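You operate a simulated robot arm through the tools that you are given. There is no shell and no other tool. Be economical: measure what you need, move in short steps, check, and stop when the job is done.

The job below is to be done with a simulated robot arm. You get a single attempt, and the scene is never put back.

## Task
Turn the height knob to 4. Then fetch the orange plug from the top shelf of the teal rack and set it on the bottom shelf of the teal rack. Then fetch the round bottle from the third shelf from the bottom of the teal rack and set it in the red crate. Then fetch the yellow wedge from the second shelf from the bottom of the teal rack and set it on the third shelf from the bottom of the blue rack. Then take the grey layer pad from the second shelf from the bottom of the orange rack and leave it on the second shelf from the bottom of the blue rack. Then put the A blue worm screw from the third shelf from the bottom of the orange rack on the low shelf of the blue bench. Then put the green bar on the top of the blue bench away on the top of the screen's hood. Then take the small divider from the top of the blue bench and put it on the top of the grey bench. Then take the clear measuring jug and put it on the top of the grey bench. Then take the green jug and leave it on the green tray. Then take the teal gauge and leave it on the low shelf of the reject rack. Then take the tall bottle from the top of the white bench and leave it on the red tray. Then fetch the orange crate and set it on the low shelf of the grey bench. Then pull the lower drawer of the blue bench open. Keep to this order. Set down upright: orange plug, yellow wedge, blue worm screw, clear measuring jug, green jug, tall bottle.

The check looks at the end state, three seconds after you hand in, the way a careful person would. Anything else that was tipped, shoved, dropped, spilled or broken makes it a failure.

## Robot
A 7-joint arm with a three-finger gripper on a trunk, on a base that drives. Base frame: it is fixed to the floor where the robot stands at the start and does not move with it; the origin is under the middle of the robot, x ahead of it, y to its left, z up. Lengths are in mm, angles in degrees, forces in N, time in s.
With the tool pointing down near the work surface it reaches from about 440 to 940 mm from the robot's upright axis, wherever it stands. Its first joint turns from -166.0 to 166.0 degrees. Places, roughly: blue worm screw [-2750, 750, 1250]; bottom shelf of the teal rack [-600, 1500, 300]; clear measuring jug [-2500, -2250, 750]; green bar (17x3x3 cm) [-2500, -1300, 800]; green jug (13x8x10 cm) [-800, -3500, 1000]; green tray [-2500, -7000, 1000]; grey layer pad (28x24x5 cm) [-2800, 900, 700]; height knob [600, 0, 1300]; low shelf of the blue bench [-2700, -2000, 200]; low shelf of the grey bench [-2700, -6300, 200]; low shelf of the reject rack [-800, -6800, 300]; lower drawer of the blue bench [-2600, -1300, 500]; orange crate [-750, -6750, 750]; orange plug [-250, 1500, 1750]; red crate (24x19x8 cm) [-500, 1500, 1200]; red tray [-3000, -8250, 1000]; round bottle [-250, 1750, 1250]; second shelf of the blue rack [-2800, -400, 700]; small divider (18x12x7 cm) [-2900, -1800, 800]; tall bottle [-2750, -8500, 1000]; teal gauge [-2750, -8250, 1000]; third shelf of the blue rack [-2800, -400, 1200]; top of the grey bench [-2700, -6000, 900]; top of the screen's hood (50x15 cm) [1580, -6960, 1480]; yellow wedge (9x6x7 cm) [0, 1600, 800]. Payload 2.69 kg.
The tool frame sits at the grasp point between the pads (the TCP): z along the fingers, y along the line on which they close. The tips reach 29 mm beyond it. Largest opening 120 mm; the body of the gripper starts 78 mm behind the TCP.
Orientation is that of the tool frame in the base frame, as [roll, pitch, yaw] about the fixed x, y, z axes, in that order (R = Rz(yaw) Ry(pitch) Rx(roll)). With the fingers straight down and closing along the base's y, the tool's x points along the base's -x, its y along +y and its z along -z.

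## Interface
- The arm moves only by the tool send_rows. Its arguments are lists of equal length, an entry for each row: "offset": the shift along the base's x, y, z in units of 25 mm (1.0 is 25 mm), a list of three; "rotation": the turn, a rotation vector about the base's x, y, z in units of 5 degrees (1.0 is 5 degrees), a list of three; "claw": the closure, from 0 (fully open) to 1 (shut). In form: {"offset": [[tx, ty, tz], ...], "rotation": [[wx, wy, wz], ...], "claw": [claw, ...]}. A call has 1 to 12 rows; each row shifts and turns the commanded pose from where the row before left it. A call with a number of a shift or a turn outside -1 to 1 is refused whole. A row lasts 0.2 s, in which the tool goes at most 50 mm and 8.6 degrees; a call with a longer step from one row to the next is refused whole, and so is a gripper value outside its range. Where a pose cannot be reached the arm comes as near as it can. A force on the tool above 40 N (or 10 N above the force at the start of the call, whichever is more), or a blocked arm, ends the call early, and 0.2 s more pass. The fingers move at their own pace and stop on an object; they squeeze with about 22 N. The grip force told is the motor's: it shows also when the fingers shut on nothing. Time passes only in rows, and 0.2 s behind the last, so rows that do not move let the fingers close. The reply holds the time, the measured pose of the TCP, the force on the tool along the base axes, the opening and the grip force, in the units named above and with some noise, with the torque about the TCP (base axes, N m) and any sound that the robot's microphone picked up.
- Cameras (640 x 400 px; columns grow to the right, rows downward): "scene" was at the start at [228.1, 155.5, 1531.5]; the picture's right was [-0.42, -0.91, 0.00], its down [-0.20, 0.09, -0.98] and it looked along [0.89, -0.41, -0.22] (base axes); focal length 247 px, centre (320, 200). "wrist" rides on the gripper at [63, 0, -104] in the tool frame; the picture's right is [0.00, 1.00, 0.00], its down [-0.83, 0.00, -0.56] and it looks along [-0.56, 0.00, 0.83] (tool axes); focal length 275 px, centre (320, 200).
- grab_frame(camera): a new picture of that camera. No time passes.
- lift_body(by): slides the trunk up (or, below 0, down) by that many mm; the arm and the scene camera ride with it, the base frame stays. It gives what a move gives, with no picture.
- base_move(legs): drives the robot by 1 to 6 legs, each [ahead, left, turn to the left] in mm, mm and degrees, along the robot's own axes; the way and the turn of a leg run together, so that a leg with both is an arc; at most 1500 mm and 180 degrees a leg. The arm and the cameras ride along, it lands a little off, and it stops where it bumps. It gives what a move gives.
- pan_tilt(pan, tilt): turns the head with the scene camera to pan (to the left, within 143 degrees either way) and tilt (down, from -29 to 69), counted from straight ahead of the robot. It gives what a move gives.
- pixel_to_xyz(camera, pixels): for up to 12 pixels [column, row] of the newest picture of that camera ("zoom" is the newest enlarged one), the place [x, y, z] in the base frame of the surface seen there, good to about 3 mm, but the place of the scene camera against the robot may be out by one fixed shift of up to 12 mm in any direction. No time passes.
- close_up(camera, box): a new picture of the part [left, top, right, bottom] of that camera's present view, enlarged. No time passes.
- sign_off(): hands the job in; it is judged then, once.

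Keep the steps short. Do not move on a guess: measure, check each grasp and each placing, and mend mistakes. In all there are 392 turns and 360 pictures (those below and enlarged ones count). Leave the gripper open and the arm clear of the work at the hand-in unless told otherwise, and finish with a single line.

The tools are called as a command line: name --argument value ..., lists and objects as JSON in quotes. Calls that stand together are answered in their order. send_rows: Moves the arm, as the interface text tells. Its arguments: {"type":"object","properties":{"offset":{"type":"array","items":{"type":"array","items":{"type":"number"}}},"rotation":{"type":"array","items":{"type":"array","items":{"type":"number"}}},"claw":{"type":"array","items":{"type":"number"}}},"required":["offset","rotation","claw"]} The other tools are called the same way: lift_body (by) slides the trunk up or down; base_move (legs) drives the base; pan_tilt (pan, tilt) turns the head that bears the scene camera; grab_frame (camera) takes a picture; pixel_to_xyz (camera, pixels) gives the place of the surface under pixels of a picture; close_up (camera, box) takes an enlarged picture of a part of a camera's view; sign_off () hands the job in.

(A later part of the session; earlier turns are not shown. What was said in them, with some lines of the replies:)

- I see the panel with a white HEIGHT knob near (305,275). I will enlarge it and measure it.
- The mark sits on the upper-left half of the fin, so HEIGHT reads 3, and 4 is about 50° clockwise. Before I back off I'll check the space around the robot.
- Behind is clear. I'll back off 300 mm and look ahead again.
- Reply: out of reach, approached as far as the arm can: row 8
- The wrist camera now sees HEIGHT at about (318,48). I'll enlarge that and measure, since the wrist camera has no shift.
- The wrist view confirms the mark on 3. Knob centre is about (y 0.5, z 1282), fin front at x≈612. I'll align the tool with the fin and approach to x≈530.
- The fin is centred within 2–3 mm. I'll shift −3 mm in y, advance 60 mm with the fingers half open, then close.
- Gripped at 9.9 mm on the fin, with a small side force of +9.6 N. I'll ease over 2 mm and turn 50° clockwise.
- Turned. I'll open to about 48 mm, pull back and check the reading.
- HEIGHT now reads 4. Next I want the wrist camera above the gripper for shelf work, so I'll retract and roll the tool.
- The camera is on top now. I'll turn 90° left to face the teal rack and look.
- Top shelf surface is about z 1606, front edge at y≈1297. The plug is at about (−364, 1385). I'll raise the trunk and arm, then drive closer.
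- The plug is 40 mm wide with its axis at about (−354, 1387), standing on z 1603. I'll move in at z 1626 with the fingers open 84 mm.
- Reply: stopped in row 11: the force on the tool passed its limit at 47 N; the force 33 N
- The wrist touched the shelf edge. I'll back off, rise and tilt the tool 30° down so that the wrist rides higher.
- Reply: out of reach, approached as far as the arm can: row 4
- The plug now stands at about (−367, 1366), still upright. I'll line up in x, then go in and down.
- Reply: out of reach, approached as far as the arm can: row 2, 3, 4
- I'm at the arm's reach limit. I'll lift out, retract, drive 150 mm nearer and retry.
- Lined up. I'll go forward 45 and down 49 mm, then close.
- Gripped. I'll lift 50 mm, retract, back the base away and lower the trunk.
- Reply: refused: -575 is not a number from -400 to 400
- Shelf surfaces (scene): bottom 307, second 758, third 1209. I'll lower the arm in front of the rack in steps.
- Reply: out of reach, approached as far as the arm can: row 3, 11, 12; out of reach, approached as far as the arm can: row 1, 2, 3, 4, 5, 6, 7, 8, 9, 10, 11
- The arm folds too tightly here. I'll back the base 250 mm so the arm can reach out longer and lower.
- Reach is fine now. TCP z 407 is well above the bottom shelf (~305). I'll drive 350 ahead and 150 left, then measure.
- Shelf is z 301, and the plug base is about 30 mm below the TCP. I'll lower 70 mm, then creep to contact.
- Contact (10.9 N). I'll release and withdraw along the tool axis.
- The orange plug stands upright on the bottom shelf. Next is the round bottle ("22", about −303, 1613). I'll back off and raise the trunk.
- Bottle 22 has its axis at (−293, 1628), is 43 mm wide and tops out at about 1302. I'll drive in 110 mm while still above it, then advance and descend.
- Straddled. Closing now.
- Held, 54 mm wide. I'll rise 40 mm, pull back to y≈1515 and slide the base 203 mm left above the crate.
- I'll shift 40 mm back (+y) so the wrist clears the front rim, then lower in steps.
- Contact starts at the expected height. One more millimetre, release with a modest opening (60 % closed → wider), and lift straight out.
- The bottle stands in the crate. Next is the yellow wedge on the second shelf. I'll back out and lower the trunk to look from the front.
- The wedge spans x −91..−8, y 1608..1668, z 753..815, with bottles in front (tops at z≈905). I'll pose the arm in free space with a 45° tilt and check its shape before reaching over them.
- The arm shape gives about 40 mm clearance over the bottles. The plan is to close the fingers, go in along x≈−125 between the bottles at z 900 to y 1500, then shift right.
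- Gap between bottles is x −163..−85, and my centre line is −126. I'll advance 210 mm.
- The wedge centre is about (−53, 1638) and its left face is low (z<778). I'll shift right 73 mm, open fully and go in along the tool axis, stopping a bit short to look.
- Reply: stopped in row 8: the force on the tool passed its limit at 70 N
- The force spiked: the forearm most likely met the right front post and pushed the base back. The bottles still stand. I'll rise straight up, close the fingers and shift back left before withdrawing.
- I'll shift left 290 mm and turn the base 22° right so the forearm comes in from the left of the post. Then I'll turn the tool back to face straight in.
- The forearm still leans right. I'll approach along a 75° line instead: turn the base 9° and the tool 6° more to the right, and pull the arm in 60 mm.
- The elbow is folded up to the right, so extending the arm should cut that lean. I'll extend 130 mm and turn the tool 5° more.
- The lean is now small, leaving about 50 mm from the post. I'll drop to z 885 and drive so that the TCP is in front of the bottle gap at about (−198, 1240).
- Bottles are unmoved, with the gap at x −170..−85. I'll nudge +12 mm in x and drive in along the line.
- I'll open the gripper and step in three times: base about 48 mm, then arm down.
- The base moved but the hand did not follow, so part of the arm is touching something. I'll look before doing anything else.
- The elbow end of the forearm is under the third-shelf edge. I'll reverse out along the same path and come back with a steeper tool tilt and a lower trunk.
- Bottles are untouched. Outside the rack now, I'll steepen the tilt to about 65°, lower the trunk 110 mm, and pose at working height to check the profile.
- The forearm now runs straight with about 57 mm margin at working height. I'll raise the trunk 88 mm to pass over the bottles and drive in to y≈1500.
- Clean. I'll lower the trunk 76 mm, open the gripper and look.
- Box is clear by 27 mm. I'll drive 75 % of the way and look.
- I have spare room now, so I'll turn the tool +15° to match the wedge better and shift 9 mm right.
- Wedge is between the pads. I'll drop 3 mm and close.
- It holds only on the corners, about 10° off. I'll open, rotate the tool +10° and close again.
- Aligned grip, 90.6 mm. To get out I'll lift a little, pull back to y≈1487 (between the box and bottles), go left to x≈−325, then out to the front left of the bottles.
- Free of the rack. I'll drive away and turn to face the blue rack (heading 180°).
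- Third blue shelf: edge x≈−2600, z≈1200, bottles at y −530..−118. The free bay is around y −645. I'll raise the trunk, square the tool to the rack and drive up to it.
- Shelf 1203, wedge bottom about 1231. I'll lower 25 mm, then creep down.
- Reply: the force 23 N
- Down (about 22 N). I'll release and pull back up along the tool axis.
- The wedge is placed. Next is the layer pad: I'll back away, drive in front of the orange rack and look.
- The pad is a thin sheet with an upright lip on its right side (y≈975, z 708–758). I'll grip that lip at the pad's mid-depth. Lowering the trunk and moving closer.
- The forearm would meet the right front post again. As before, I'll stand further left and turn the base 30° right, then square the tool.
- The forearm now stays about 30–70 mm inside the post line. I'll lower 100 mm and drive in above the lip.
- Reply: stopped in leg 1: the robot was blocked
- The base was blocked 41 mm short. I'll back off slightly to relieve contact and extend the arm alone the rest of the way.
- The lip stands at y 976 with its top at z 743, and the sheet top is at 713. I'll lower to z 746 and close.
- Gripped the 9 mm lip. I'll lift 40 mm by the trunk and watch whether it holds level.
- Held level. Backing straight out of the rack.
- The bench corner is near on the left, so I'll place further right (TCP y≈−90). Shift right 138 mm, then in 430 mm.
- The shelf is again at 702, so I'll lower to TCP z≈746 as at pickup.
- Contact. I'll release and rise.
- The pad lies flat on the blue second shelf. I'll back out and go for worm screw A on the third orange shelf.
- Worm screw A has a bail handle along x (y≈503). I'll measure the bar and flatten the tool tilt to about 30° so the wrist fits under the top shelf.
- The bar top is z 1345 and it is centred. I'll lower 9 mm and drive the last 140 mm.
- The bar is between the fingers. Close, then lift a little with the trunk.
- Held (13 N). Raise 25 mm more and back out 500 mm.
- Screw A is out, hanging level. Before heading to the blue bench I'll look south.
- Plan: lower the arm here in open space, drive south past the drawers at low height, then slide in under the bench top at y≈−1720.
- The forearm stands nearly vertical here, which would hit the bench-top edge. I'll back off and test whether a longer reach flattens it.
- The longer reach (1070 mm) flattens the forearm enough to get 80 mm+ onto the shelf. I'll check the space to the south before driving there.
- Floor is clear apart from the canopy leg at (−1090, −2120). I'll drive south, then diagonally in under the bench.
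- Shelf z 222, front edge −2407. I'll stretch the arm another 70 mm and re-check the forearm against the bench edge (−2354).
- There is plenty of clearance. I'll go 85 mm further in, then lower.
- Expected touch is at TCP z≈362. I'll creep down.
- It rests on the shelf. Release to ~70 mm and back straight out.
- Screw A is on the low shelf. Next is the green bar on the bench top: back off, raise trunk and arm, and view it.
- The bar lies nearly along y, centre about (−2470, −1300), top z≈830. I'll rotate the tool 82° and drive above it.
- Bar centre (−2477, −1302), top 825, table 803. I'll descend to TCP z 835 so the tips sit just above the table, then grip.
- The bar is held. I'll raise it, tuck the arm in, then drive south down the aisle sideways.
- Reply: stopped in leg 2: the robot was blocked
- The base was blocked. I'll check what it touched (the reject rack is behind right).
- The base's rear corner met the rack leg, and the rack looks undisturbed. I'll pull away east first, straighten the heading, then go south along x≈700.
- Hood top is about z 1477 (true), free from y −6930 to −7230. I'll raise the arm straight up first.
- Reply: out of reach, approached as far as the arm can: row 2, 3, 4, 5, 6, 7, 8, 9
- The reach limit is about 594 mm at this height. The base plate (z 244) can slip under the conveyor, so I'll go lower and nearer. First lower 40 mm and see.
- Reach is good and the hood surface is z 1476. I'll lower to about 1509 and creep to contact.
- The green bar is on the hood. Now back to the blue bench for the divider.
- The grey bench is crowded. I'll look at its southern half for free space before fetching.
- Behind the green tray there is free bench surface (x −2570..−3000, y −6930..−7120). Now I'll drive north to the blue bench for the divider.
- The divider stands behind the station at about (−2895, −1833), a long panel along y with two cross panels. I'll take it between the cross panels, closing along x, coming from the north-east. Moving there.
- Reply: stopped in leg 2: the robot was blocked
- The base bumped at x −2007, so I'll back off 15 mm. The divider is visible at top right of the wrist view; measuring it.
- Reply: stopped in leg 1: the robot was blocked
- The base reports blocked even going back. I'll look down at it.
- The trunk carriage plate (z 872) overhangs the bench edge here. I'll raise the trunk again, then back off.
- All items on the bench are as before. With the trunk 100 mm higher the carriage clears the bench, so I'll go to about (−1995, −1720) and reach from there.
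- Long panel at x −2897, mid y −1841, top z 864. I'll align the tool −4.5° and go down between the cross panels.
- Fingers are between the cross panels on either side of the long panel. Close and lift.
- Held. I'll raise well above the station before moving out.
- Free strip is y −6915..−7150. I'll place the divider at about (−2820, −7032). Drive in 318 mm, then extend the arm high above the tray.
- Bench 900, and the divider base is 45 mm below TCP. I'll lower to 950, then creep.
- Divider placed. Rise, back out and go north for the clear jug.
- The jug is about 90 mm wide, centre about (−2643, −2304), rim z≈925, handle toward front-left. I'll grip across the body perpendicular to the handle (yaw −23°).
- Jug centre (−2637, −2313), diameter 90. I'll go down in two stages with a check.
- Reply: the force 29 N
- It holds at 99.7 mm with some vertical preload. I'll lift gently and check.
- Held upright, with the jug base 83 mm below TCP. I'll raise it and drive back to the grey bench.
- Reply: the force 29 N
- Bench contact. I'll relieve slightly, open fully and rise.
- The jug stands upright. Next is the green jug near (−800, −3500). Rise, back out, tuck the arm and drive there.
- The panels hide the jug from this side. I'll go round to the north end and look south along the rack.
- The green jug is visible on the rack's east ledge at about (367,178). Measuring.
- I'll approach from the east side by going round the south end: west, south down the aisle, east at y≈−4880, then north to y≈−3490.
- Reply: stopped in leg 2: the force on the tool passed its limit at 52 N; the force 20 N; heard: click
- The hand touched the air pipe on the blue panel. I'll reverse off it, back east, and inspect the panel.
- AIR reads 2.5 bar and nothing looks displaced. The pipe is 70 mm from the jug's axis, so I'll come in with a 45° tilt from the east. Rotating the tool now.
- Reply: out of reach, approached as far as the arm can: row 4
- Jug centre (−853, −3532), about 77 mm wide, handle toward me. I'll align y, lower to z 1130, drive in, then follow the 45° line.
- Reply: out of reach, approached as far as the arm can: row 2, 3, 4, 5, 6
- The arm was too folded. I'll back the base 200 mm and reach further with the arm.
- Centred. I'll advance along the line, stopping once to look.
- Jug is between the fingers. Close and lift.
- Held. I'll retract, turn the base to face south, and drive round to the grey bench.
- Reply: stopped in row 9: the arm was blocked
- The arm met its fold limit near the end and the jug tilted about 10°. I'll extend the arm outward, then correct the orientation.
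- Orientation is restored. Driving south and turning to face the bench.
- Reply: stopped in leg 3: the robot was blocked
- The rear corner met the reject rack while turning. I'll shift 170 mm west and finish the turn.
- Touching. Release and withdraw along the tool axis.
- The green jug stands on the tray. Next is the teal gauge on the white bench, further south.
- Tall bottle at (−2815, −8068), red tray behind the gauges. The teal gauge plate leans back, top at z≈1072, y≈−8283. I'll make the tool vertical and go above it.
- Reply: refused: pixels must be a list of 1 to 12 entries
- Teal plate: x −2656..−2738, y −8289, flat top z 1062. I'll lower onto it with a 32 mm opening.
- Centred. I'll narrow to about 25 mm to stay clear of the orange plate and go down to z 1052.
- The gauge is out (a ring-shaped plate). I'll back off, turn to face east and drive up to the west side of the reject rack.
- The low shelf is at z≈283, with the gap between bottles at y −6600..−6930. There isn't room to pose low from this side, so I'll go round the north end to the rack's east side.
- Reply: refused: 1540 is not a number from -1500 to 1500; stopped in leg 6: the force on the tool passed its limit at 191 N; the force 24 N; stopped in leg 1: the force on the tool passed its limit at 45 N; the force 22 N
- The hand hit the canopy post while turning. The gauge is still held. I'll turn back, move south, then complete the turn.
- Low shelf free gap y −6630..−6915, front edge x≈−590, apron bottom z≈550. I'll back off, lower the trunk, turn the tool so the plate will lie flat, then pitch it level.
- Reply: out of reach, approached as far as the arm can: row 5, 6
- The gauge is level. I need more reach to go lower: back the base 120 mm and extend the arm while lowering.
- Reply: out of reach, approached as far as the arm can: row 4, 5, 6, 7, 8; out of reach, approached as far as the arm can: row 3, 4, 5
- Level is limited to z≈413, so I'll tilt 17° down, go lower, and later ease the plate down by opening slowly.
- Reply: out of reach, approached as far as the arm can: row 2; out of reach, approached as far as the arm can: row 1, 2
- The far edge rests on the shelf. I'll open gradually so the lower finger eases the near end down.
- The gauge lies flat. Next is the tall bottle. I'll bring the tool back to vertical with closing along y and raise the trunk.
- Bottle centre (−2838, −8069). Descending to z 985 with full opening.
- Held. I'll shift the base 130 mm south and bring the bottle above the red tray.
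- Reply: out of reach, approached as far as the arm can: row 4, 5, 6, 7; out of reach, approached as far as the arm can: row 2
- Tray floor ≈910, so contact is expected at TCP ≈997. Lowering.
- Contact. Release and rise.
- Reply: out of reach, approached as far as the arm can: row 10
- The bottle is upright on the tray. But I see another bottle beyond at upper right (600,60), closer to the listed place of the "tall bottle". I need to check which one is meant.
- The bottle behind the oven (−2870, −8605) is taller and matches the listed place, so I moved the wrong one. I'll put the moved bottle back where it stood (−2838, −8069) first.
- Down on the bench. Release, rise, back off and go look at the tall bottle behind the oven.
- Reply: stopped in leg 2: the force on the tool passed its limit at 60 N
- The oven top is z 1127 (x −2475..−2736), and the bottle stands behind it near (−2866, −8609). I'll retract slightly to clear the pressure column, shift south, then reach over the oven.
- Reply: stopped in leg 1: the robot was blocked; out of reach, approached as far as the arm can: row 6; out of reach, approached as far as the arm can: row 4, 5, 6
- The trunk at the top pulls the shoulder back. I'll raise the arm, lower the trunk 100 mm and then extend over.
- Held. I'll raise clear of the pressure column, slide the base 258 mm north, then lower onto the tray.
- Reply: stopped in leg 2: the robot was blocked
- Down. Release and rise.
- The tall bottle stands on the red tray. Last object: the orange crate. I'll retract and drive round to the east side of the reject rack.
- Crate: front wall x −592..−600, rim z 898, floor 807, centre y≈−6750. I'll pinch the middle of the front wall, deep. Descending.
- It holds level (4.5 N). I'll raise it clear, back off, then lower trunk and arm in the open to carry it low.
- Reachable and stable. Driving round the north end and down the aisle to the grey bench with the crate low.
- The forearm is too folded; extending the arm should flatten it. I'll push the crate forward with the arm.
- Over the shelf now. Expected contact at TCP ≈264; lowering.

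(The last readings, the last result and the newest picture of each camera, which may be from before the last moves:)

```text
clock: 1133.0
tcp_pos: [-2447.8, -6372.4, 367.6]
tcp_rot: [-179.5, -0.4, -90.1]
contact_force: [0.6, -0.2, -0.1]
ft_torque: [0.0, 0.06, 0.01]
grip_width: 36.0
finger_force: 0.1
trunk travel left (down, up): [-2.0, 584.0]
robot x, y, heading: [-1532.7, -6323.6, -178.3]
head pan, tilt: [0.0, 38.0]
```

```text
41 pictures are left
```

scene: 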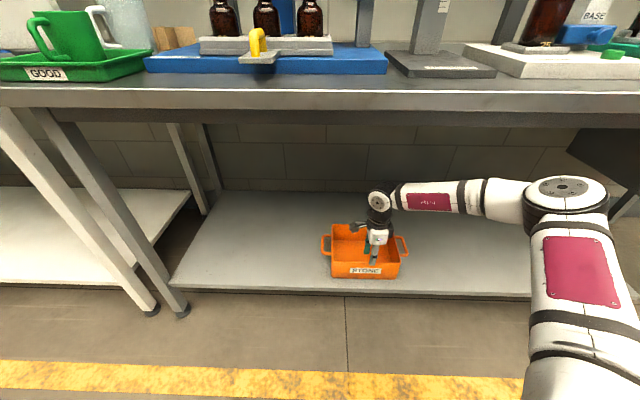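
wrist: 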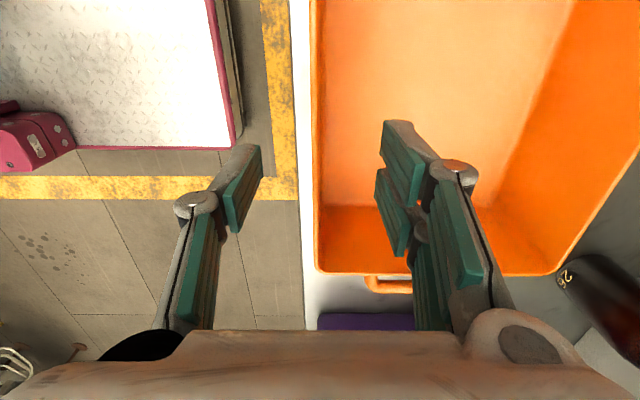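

The crate is on the low shelf. Now the drawer: rise, retract and drive north along the aisle.

send_rows --offset '[[0, 0, 0.8], [0, 0, 0.8], [0.9, 0, 0], [0.9, 0, 0], [0.9, 0, 0], [0.9, 0, 0], [0.9, 0, 0], [0.9, 0, 0], [0.9, 0, 0.3], [0.9, 0, 0.5], [0, 0, 0.9], [0, 0, 0.9]]' --rotation '[[0, 0, 0], [0, 0, 0], [0, 0, 0], [0, 0, 0], [0, 0, 0], [0, 0, 0], [0, 0, 0], [0, 0, 0], [0, 0, 0], [0, 0, 0], [0, 0, 0], [0, 0, 0]]' --claw '[0.7, 0.7, 0.7, 0.7, 0.7, 0.7, 0.7, 0.7, 0.7, 0.7, 0.7, 0.7]'

base_move --legs '[[40, 0, -1.8], [0, -1260, 0], [0, -1260, 0], [0, -1260, 0], [0, -1230, 0]]'

pan_tilt --pan 0 --tilt 25

grab_frame --camera "scene"

```text
clock: 1135.6
tcp_pos: [-2268.2, -6371.5, 469.8]
tcp_rot: [-179.5, -0.5, -90.3]
contact_force: [0.7, -0.1, -0.4]
ft_torque: [0.0, 0.01, -0.02]
grip_width: 36.0
finger_force: 0.2
trunk travel left (down, up): [-2.0, 584.0]
robot x, y, heading: [-1531.4, -6326.8, -178.2]
head pan, tilt: [0.0, 38.0]
```

```text
clock: 1140.9
tcp_pos: [-2285.5, -5357.2, 476.5]
tcp_rot: [-179.4, -0.4, -86.1]
contact_force: [0.0, -1.1, -0.1]
ft_torque: [0.01, -0.02, -0.02]
grip_width: 35.7
finger_force: 0.1
trunk travel left (down, up): [-2.0, 584.0]
robot x, y, heading: [-1569.8, -5308.2, -179.2]
head pan, tilt: [0.0, 38.0]
stopped in leg 2: the robot was blocked; the commanded pose is now the measured one
```

```text
clock: 1141.7
tcp_pos: [-2285.4, -5358.2, 476.6]
tcp_rot: [-179.4, -0.4, -86.1]
contact_force: [0.4, 0.4, 0.4]
ft_torque: [-0.01, 0.04, -0.04]
grip_width: 36.0
finger_force: 0.1
trunk travel left (down, up): [-2.0, 584.0]
robot x, y, heading: [-1568.2, -5307.3, -179.1]
head pan, tilt: [0.0, 25.0]
```

```text
40 pictures are left
```

scene: 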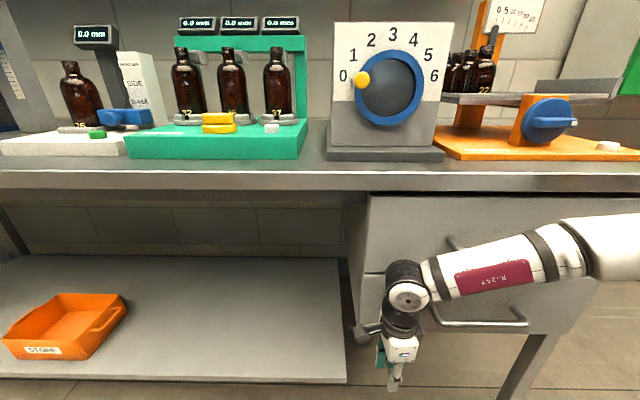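

The forearm met the grey bench's drawer handle. I'll back off east, raise the arm well up, then continue.

base_move --legs '[[-120, 0, 0]]'

lift_body --by 400

send_rows --offset '[[0.5, 0, 0.9], [0.5, 0, 0.9], [0.5, 0, 0.9], [0.5, 0, 0.9], [0.5, 0, 0.9], [0.5, 0, 0.9], [0, 0, 0.9], [0, 0, 0.9], [0, 0, 0.9], [0, 0, 0.9]]' --rotation '[[0, 0, 0], [0, 0, 0], [0, 0, 0], [0, 0, 0], [0, 0, 0], [0, 0, 0], [0, 0, 0], [0, 0, 0], [0, 0, 0], [0, 0, 0]]' --claw '[0.7, 0.7, 0.7, 0.7, 0.7, 0.7, 0.7, 0.7, 0.7, 0.7]'

grab_frame --camera "scene"

```text
clock: 1142.9
tcp_pos: [-2167.0, -5354.3, 474.0]
tcp_rot: [-179.2, -0.4, -86.3]
contact_force: [0.5, -0.2, -0.6]
ft_torque: [0.03, 0.01, 0.02]
grip_width: 35.9
finger_force: 0.1
trunk travel left (down, up): [-2.0, 584.0]
robot x, y, heading: [-1450.5, -5304.0, -179.5]
head pan, tilt: [0.0, 25.0]
```

```text
clock: 1146.8
tcp_pos: [-2167.0, -5355.2, 874.0]
tcp_rot: [-179.2, -0.5, -86.3]
contact_force: [-0.3, 0.3, 0.3]
ft_torque: [-0.01, 0.01, -0.01]
grip_width: 36.1
finger_force: 0.1
trunk travel left (down, up): [-402.0, 184.0]
robot x, y, heading: [-1447.6, -5305.7, -179.4]
head pan, tilt: [0.0, 25.0]
```

```text
clock: 1149.0
tcp_pos: [-2091.2, -5354.8, 1098.0]
tcp_rot: [-179.2, -0.4, -86.3]
contact_force: [-1.1, 1.3, 0.6]
ft_torque: [0.01, 0.01, -0.03]
grip_width: 36.0
finger_force: 0.0
trunk travel left (down, up): [-402.0, 184.0]
robot x, y, heading: [-1451.5, -5305.6, -179.4]
head pan, tilt: [0.0, 25.0]
```

```text
39 pictures are left
```

scene: 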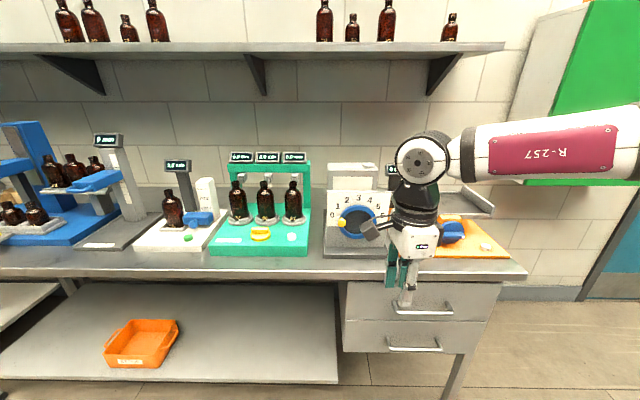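

close_up --camera "scene" --box '[330, 260, 540, 400]'

pixel_to_xyz --camera "zoom" --pixels '[[150, 100], [420, 100], [150, 240], [400, 240], [60, 100], [60, 240]]'

base_move --legs '[[120, 0, -0.6], [0, -1330, 0], [0, -1330, 0], [0, -1330, 0]]'

pan_tilt --pan 0 --tilt 30

grab_frame --camera "scene"

```text
2.86 times, centred on (435, 330) of scene
```

zoom: 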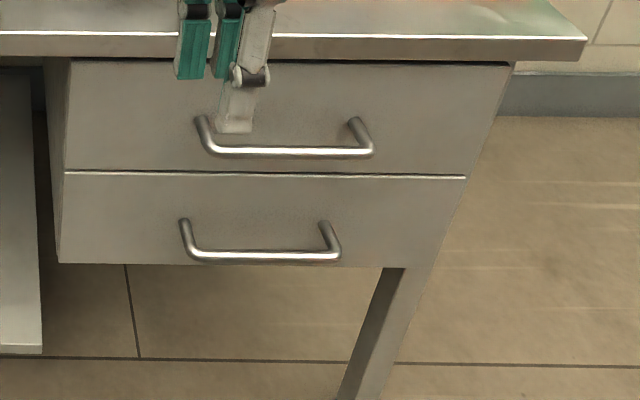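

```text
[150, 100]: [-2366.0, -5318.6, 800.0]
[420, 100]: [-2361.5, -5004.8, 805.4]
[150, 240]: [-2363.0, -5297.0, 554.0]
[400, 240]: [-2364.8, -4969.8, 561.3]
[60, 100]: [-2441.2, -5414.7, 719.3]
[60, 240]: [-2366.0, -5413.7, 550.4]
```

```text
clock: 1169.0
tcp_pos: [-2213.9, -1341.5, 1098.5]
tcp_rot: [-179.2, -0.5, -87.6]
contact_force: [0.0, 0.1, 0.5]
ft_torque: [-0.01, -0.04, -0.01]
grip_width: 35.9
finger_force: 0.0
trunk travel left (down, up): [-402.0, 184.0]
robot x, y, heading: [-1571.6, -1307.3, 179.4]
head pan, tilt: [0.0, 25.0]
```

```text
clock: 1169.7
tcp_pos: [-2213.4, -1341.1, 1099.3]
tcp_rot: [-179.2, -0.5, -87.6]
contact_force: [-0.4, -0.1, -0.1]
ft_torque: [-0.01, 0.0, -0.04]
grip_width: 36.1
finger_force: 0.0
trunk travel left (down, up): [-402.0, 184.0]
robot x, y, heading: [-1568.5, -1308.3, 179.5]
head pan, tilt: [0.0, 30.0]
```

```text
37 pictures are left
```

scene: 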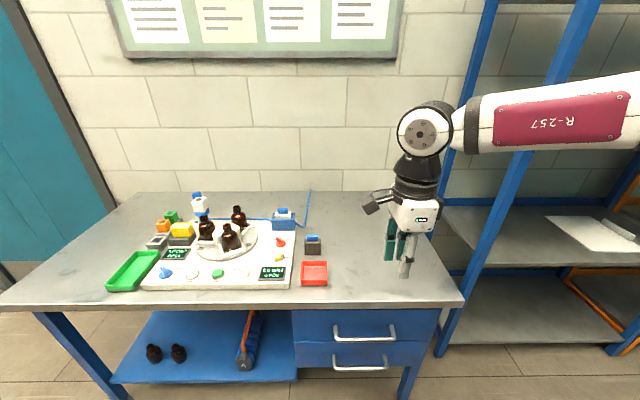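

close_up --camera "scene" --box '[290, 300, 440, 400]'

pixel_to_xyz --camera "zoom" --pixels '[[300, 290], [200, 285], [400, 285], [180, 255], [420, 250], [300, 270], [300, 240], [310, 160], [300, 110], [100, 260], [500, 260]]'

```text
4.00 times, centred on (365, 350) of scene
```

zoom: 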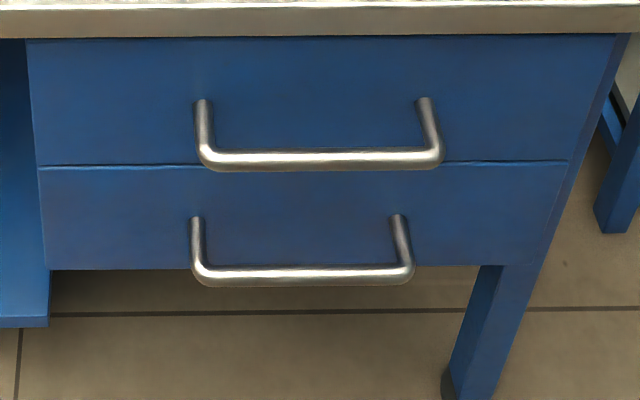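

```text
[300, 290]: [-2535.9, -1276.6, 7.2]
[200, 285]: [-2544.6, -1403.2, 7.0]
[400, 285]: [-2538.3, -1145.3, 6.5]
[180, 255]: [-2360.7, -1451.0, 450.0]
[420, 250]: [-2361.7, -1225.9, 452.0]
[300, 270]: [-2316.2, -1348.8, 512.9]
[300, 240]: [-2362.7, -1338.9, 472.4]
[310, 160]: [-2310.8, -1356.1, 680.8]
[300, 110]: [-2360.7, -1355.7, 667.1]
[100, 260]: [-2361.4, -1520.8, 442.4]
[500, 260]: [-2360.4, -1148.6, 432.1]
```

Lower handle bar: y −1435..−1245, z≈505, x≈−2316. I'll use a level tool with vertical closing. Back off, lower the trunk and pitch the tool up.

base_move --legs '[[-300, 0, 0.6]]'

lift_body --by -350

send_rows --offset '[[-0.7, 0, -0.2], [-0.7, 0, -0.2], [-0.7, 0, -0.2], [-0.7, 0, -0.2], [-0.7, 0, -0.2], [-0.7, 0, -0.2], [-0.7, 0, -0.2], [-0.7, 0, -0.2], [-0.7, 0, -0.2], [-0.7, 0, -0.2], [-0.7, 0, -0.2], [-0.7, 0, -0.2]]' --rotation '[[0, 1, 0], [0, 1, 0], [0, 1, 0], [0, 1, 0], [0, 1, 0], [0, 1, 0], [0, 1, 0], [0, 1, 0], [0, 1, 0], [0, 1, 0], [0, 1, 0], [0, 1, 0]]' --claw '[0.5, 0.5, 0.5, 0.5, 0.5, 0.5, 0.5, 0.5, 0.5, 0.5, 0.5, 0.5]'

send_rows --offset '[[-0.3, 0, -0.8], [-0.3, 0, -0.8], [-0.3, 0, -0.8], [-0.3, 0, -0.8], [-0.3, 0, -0.8], [0, 0, -0.8], [0, 0, -0.5], [0, 0, 0]]' --rotation '[[0, 0.8, 0], [0, 0.8, 0], [0, 0.8, 0], [0, 0.8, 0], [0, 0.8, 0], [0, 0.8, 0], [0, 0.8, 0], [0, 0, 0]]' --claw '[0.5, 0.5, 0.5, 0.5, 0.5, 0.5, 0.5, 0.5]'

grab_frame --camera "wrist"

```text
clock: 1171.7
tcp_pos: [-1913.4, -1348.6, 1098.8]
tcp_rot: [-179.2, -0.6, -87.2]
contact_force: [0.2, -0.2, -0.7]
ft_torque: [-0.01, 0.01, 0.01]
grip_width: 35.9
finger_force: 0.2
trunk travel left (down, up): [-402.0, 184.0]
robot x, y, heading: [-1272.0, -1307.9, 180.2]
head pan, tilt: [0.0, 30.0]
```

```text
clock: 1175.2
tcp_pos: [-1911.7, -1349.4, 748.1]
tcp_rot: [-179.2, -0.6, -87.1]
contact_force: [-0.2, -0.6, -0.3]
ft_torque: [0.02, -0.02, -0.01]
grip_width: 36.0
finger_force: 0.0
trunk travel left (down, up): [-52.0, 534.0]
robot x, y, heading: [-1270.6, -1307.6, 180.2]
head pan, tilt: [0.0, 30.0]
```

```text
clock: 1177.8
tcp_pos: [-2111.0, -1337.9, 699.6]
tcp_rot: [124.4, 2.8, -89.4]
contact_force: [0.6, 0.3, 0.5]
ft_torque: [0.03, -0.01, -0.03]
grip_width: 60.1
finger_force: 0.0
out of reach, approached as far as the arm can: row 8, 9, 10, 11
trunk travel left (down, up): [-52.0, 534.0]
robot x, y, heading: [-1271.3, -1308.7, 179.9]
head pan, tilt: [0.0, 30.0]
```

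```text
clock: 1179.6
tcp_pos: [-2161.1, -1340.5, 569.9]
tcp_rot: [96.2, 2.7, -90.8]
contact_force: [-1.0, 0.1, -0.4]
ft_torque: [-0.01, -0.02, 0.04]
grip_width: 60.0
finger_force: 0.0
out of reach, approached as far as the arm can: row 1, 2
trunk travel left (down, up): [-52.0, 534.0]
robot x, y, heading: [-1267.0, -1308.4, 180.1]
head pan, tilt: [0.0, 30.0]
```

```text
35 pictures are left
```

wrist: 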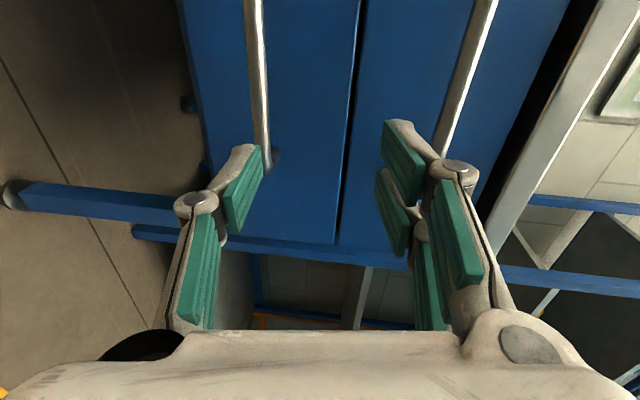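

pixel_to_xyz --camera "wrist" --pixels '[[256, 40], [258, 80], [264, 140], [254, 10], [300, 60], [470, 60], [350, 100]]'

```text
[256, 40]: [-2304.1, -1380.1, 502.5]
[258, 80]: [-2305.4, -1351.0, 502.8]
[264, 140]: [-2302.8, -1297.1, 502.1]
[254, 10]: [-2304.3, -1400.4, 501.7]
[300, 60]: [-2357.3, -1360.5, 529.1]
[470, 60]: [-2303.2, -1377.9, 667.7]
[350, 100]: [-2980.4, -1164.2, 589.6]
```

Bar: front x −2304, z 502; drawer face −2357. I'll level the tool, lower to z 503, then approach.

send_rows --offset '[[0, 0, -0.9], [0, 0, -0.9], [0, 0, -0.88], [0, 0, 0]]' --rotation '[[0, 0.5, 0], [0, 0.5, 0], [0, 0, 0], [0, 0, 0]]' --claw '[0.6, 0.6, 0.6, 0.6]'

base_move --legs '[[90, 0, 0]]'

grab_frame --camera "wrist"

```text
clock: 1180.6
tcp_pos: [-2161.1, -1340.2, 502.5]
tcp_rot: [91.3, 2.8, -91.0]
contact_force: [0.1, 0.1, 0.2]
ft_torque: [0.01, 0.0, -0.01]
grip_width: 47.8
finger_force: 0.1
trunk travel left (down, up): [-52.0, 534.0]
robot x, y, heading: [-1266.5, -1311.3, 179.8]
head pan, tilt: [0.0, 30.0]
```

```text
clock: 1181.7
tcp_pos: [-2249.7, -1339.8, 503.3]
tcp_rot: [91.2, 2.8, -91.1]
contact_force: [-0.5, 0.7, 0.4]
ft_torque: [0.0, 0.02, -0.02]
grip_width: 47.9
finger_force: 0.0
trunk travel left (down, up): [-52.0, 534.0]
robot x, y, heading: [-1363.1, -1310.6, 179.7]
head pan, tilt: [0.0, 30.0]
```

```text
34 pictures are left
```

wrist: 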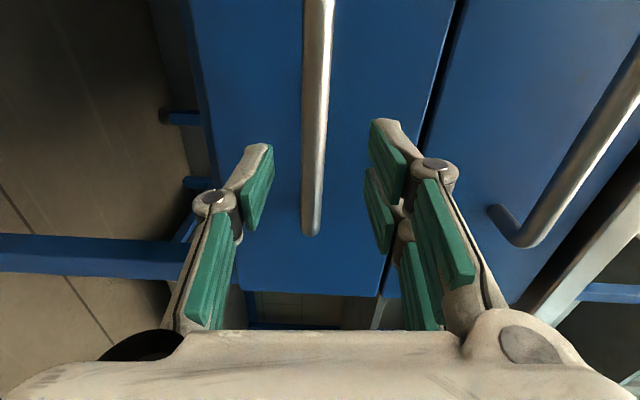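

Aligned. Advance 62 mm and close on the bar.

base_move --legs '[[60, 0, 0]]'

send_rows --offset '[[0, 0, 0], [0, 0, 0], [0, 0, 0], [0, 0, 0]]' --rotation '[[0, 0, 0], [0, 0, 0], [0, 0, 0], [0, 0, 0]]' --claw '[0.8, 1, 1, 1]'

grab_frame --camera "wrist"

```text
clock: 1182.6
tcp_pos: [-2312.1, -1341.0, 502.9]
tcp_rot: [91.2, 2.9, -91.0]
contact_force: [0.9, 0.8, -0.2]
ft_torque: [0.0, 0.01, 0.0]
grip_width: 48.1
finger_force: 0.0
trunk travel left (down, up): [-52.0, 534.0]
robot x, y, heading: [-1424.1, -1316.0, 180.0]
head pan, tilt: [0.0, 30.0]
```

```text
clock: 1183.6
tcp_pos: [-2310.7, -1338.7, 496.7]
tcp_rot: [92.2, 2.6, -91.1]
contact_force: [-3.6, 1.2, -11.0]
ft_torque: [-1.39, 0.0, -0.04]
grip_width: 15.3
finger_force: 41.4
trunk travel left (down, up): [-52.0, 534.0]
robot x, y, heading: [-1424.9, -1309.4, 179.8]
head pan, tilt: [0.0, 30.0]
stopped in row 4: the force on the tool passed its limit at 41 N (the readings are from after the stop); the commanded pose is now the measured one
```

```text
33 pictures are left
```

wrist: 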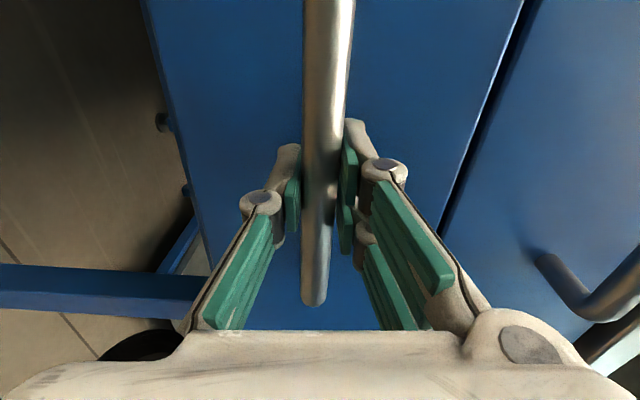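

Gripped on the bar (15 mm). Pull the drawer by backing the base 120 mm.

base_move --legs '[[-120, 0, 0]]'

grab_frame --camera "scene"

```text
clock: 1184.8
tcp_pos: [-2190.5, -1339.9, 497.2]
tcp_rot: [92.2, 2.7, -91.1]
contact_force: [-0.5, 9.9, -21.9]
ft_torque: [-1.13, 0.03, 0.19]
grip_width: 15.4
finger_force: 41.3
trunk travel left (down, up): [-52.0, 534.0]
robot x, y, heading: [-1303.5, -1307.9, 179.8]
head pan, tilt: [0.0, 30.0]
```

```text
32 pictures are left
```

scene: 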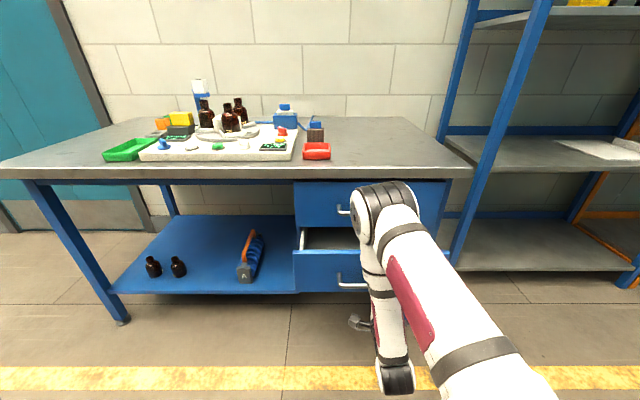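

The drawer is coming out. Pull further.

base_move --legs '[[-130, 0, 0]]'

base_move --legs '[[-80, 0, 0]]'

grab_frame --camera "scene"

```text
clock: 1186.1
tcp_pos: [-2061.9, -1341.3, 497.1]
tcp_rot: [92.2, 2.7, -91.0]
contact_force: [-0.5, 1.4, -11.0]
ft_torque: [-1.22, -0.02, 0.07]
grip_width: 15.5
finger_force: 41.2
trunk travel left (down, up): [-52.0, 534.0]
robot x, y, heading: [-1173.7, -1313.0, 180.0]
head pan, tilt: [0.0, 30.0]
```

```text
clock: 1187.1
tcp_pos: [-1982.1, -1341.0, 497.0]
tcp_rot: [92.2, 2.7, -91.1]
contact_force: [-1.0, -0.5, -4.8]
ft_torque: [-1.29, -0.06, 0.03]
grip_width: 15.6
finger_force: 41.8
trunk travel left (down, up): [-52.0, 534.0]
robot x, y, heading: [-1091.0, -1309.8, 180.0]
head pan, tilt: [0.0, 30.0]
```

```text
31 pictures are left
```

scene: 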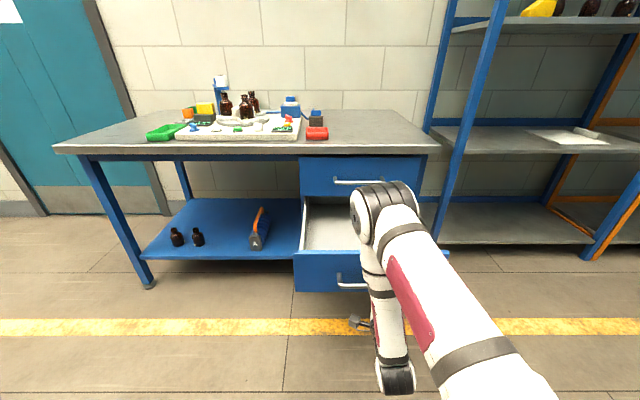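

The drawer is open about 330 mm. Release the handle and back clear.

send_rows --offset '[[0, 0, 0.1], [0, 0, 0], [0, 0, 0], [0, 0, 0]]' --rotation '[[0, 0, 0], [0, 0, 0], [0, 0, 0], [0, 0, 0]]' --claw '[0.7, 0.5, 0.5, 0.5]'

base_move --legs '[[-250, 0, 0]]'

send_rows --offset '[[0, 0, 0.5], [0, 0, 0.5], [0, 0, 0.5], [0, 0, 0.5]]' --rotation '[[0, 0, 0], [0, 0, 0], [0, 0, 0], [0, 0, 0]]' --claw '[0.2, 0, 0, 0]'

grab_frame --camera "scene"

```text
clock: 1188.1
tcp_pos: [-1981.7, -1340.1, 500.2]
tcp_rot: [92.1, 2.7, -91.1]
contact_force: [-0.8, -0.2, -0.3]
ft_torque: [0.0, 0.01, 0.0]
grip_width: 59.9
finger_force: 0.0
trunk travel left (down, up): [-52.0, 534.0]
robot x, y, heading: [-1095.8, -1313.8, 179.7]
head pan, tilt: [0.0, 30.0]
```

```text
clock: 1190.0
tcp_pos: [-1731.1, -1340.9, 499.7]
tcp_rot: [92.3, 2.7, -91.1]
contact_force: [0.1, 0.4, -0.5]
ft_torque: [-0.01, 0.01, 0.0]
grip_width: 59.9
finger_force: 0.0
trunk travel left (down, up): [-52.0, 534.0]
robot x, y, heading: [-841.6, -1311.4, 180.0]
head pan, tilt: [0.0, 30.0]
```

```text
clock: 1191.0
tcp_pos: [-1731.4, -1340.3, 550.6]
tcp_rot: [92.2, 2.8, -91.2]
contact_force: [0.5, 0.1, -0.6]
ft_torque: [-0.04, 0.01, -0.01]
grip_width: 119.9
finger_force: 0.0
trunk travel left (down, up): [-52.0, 534.0]
robot x, y, heading: [-843.5, -1310.2, 179.7]
head pan, tilt: [0.0, 30.0]
```

```text
30 pictures are left
```

scene: 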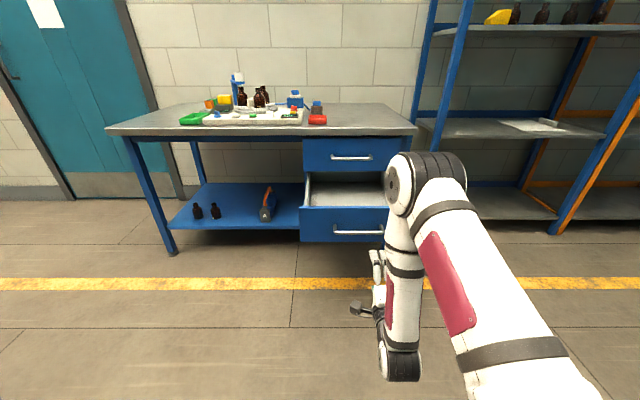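

sign_off

```text
The job is handed in.
```

All fourteen steps are done in order and handed in, with the lower drawer of the blue bench open about 330 mm, but three things may affect the check: I first moved the wrong tall bottle and put it back within a few millimetres, I chose the second by its listed position since both are about the same height, and the arm or base bumped several fixtures (twice with a heavy jolt or a click) without visible damage.
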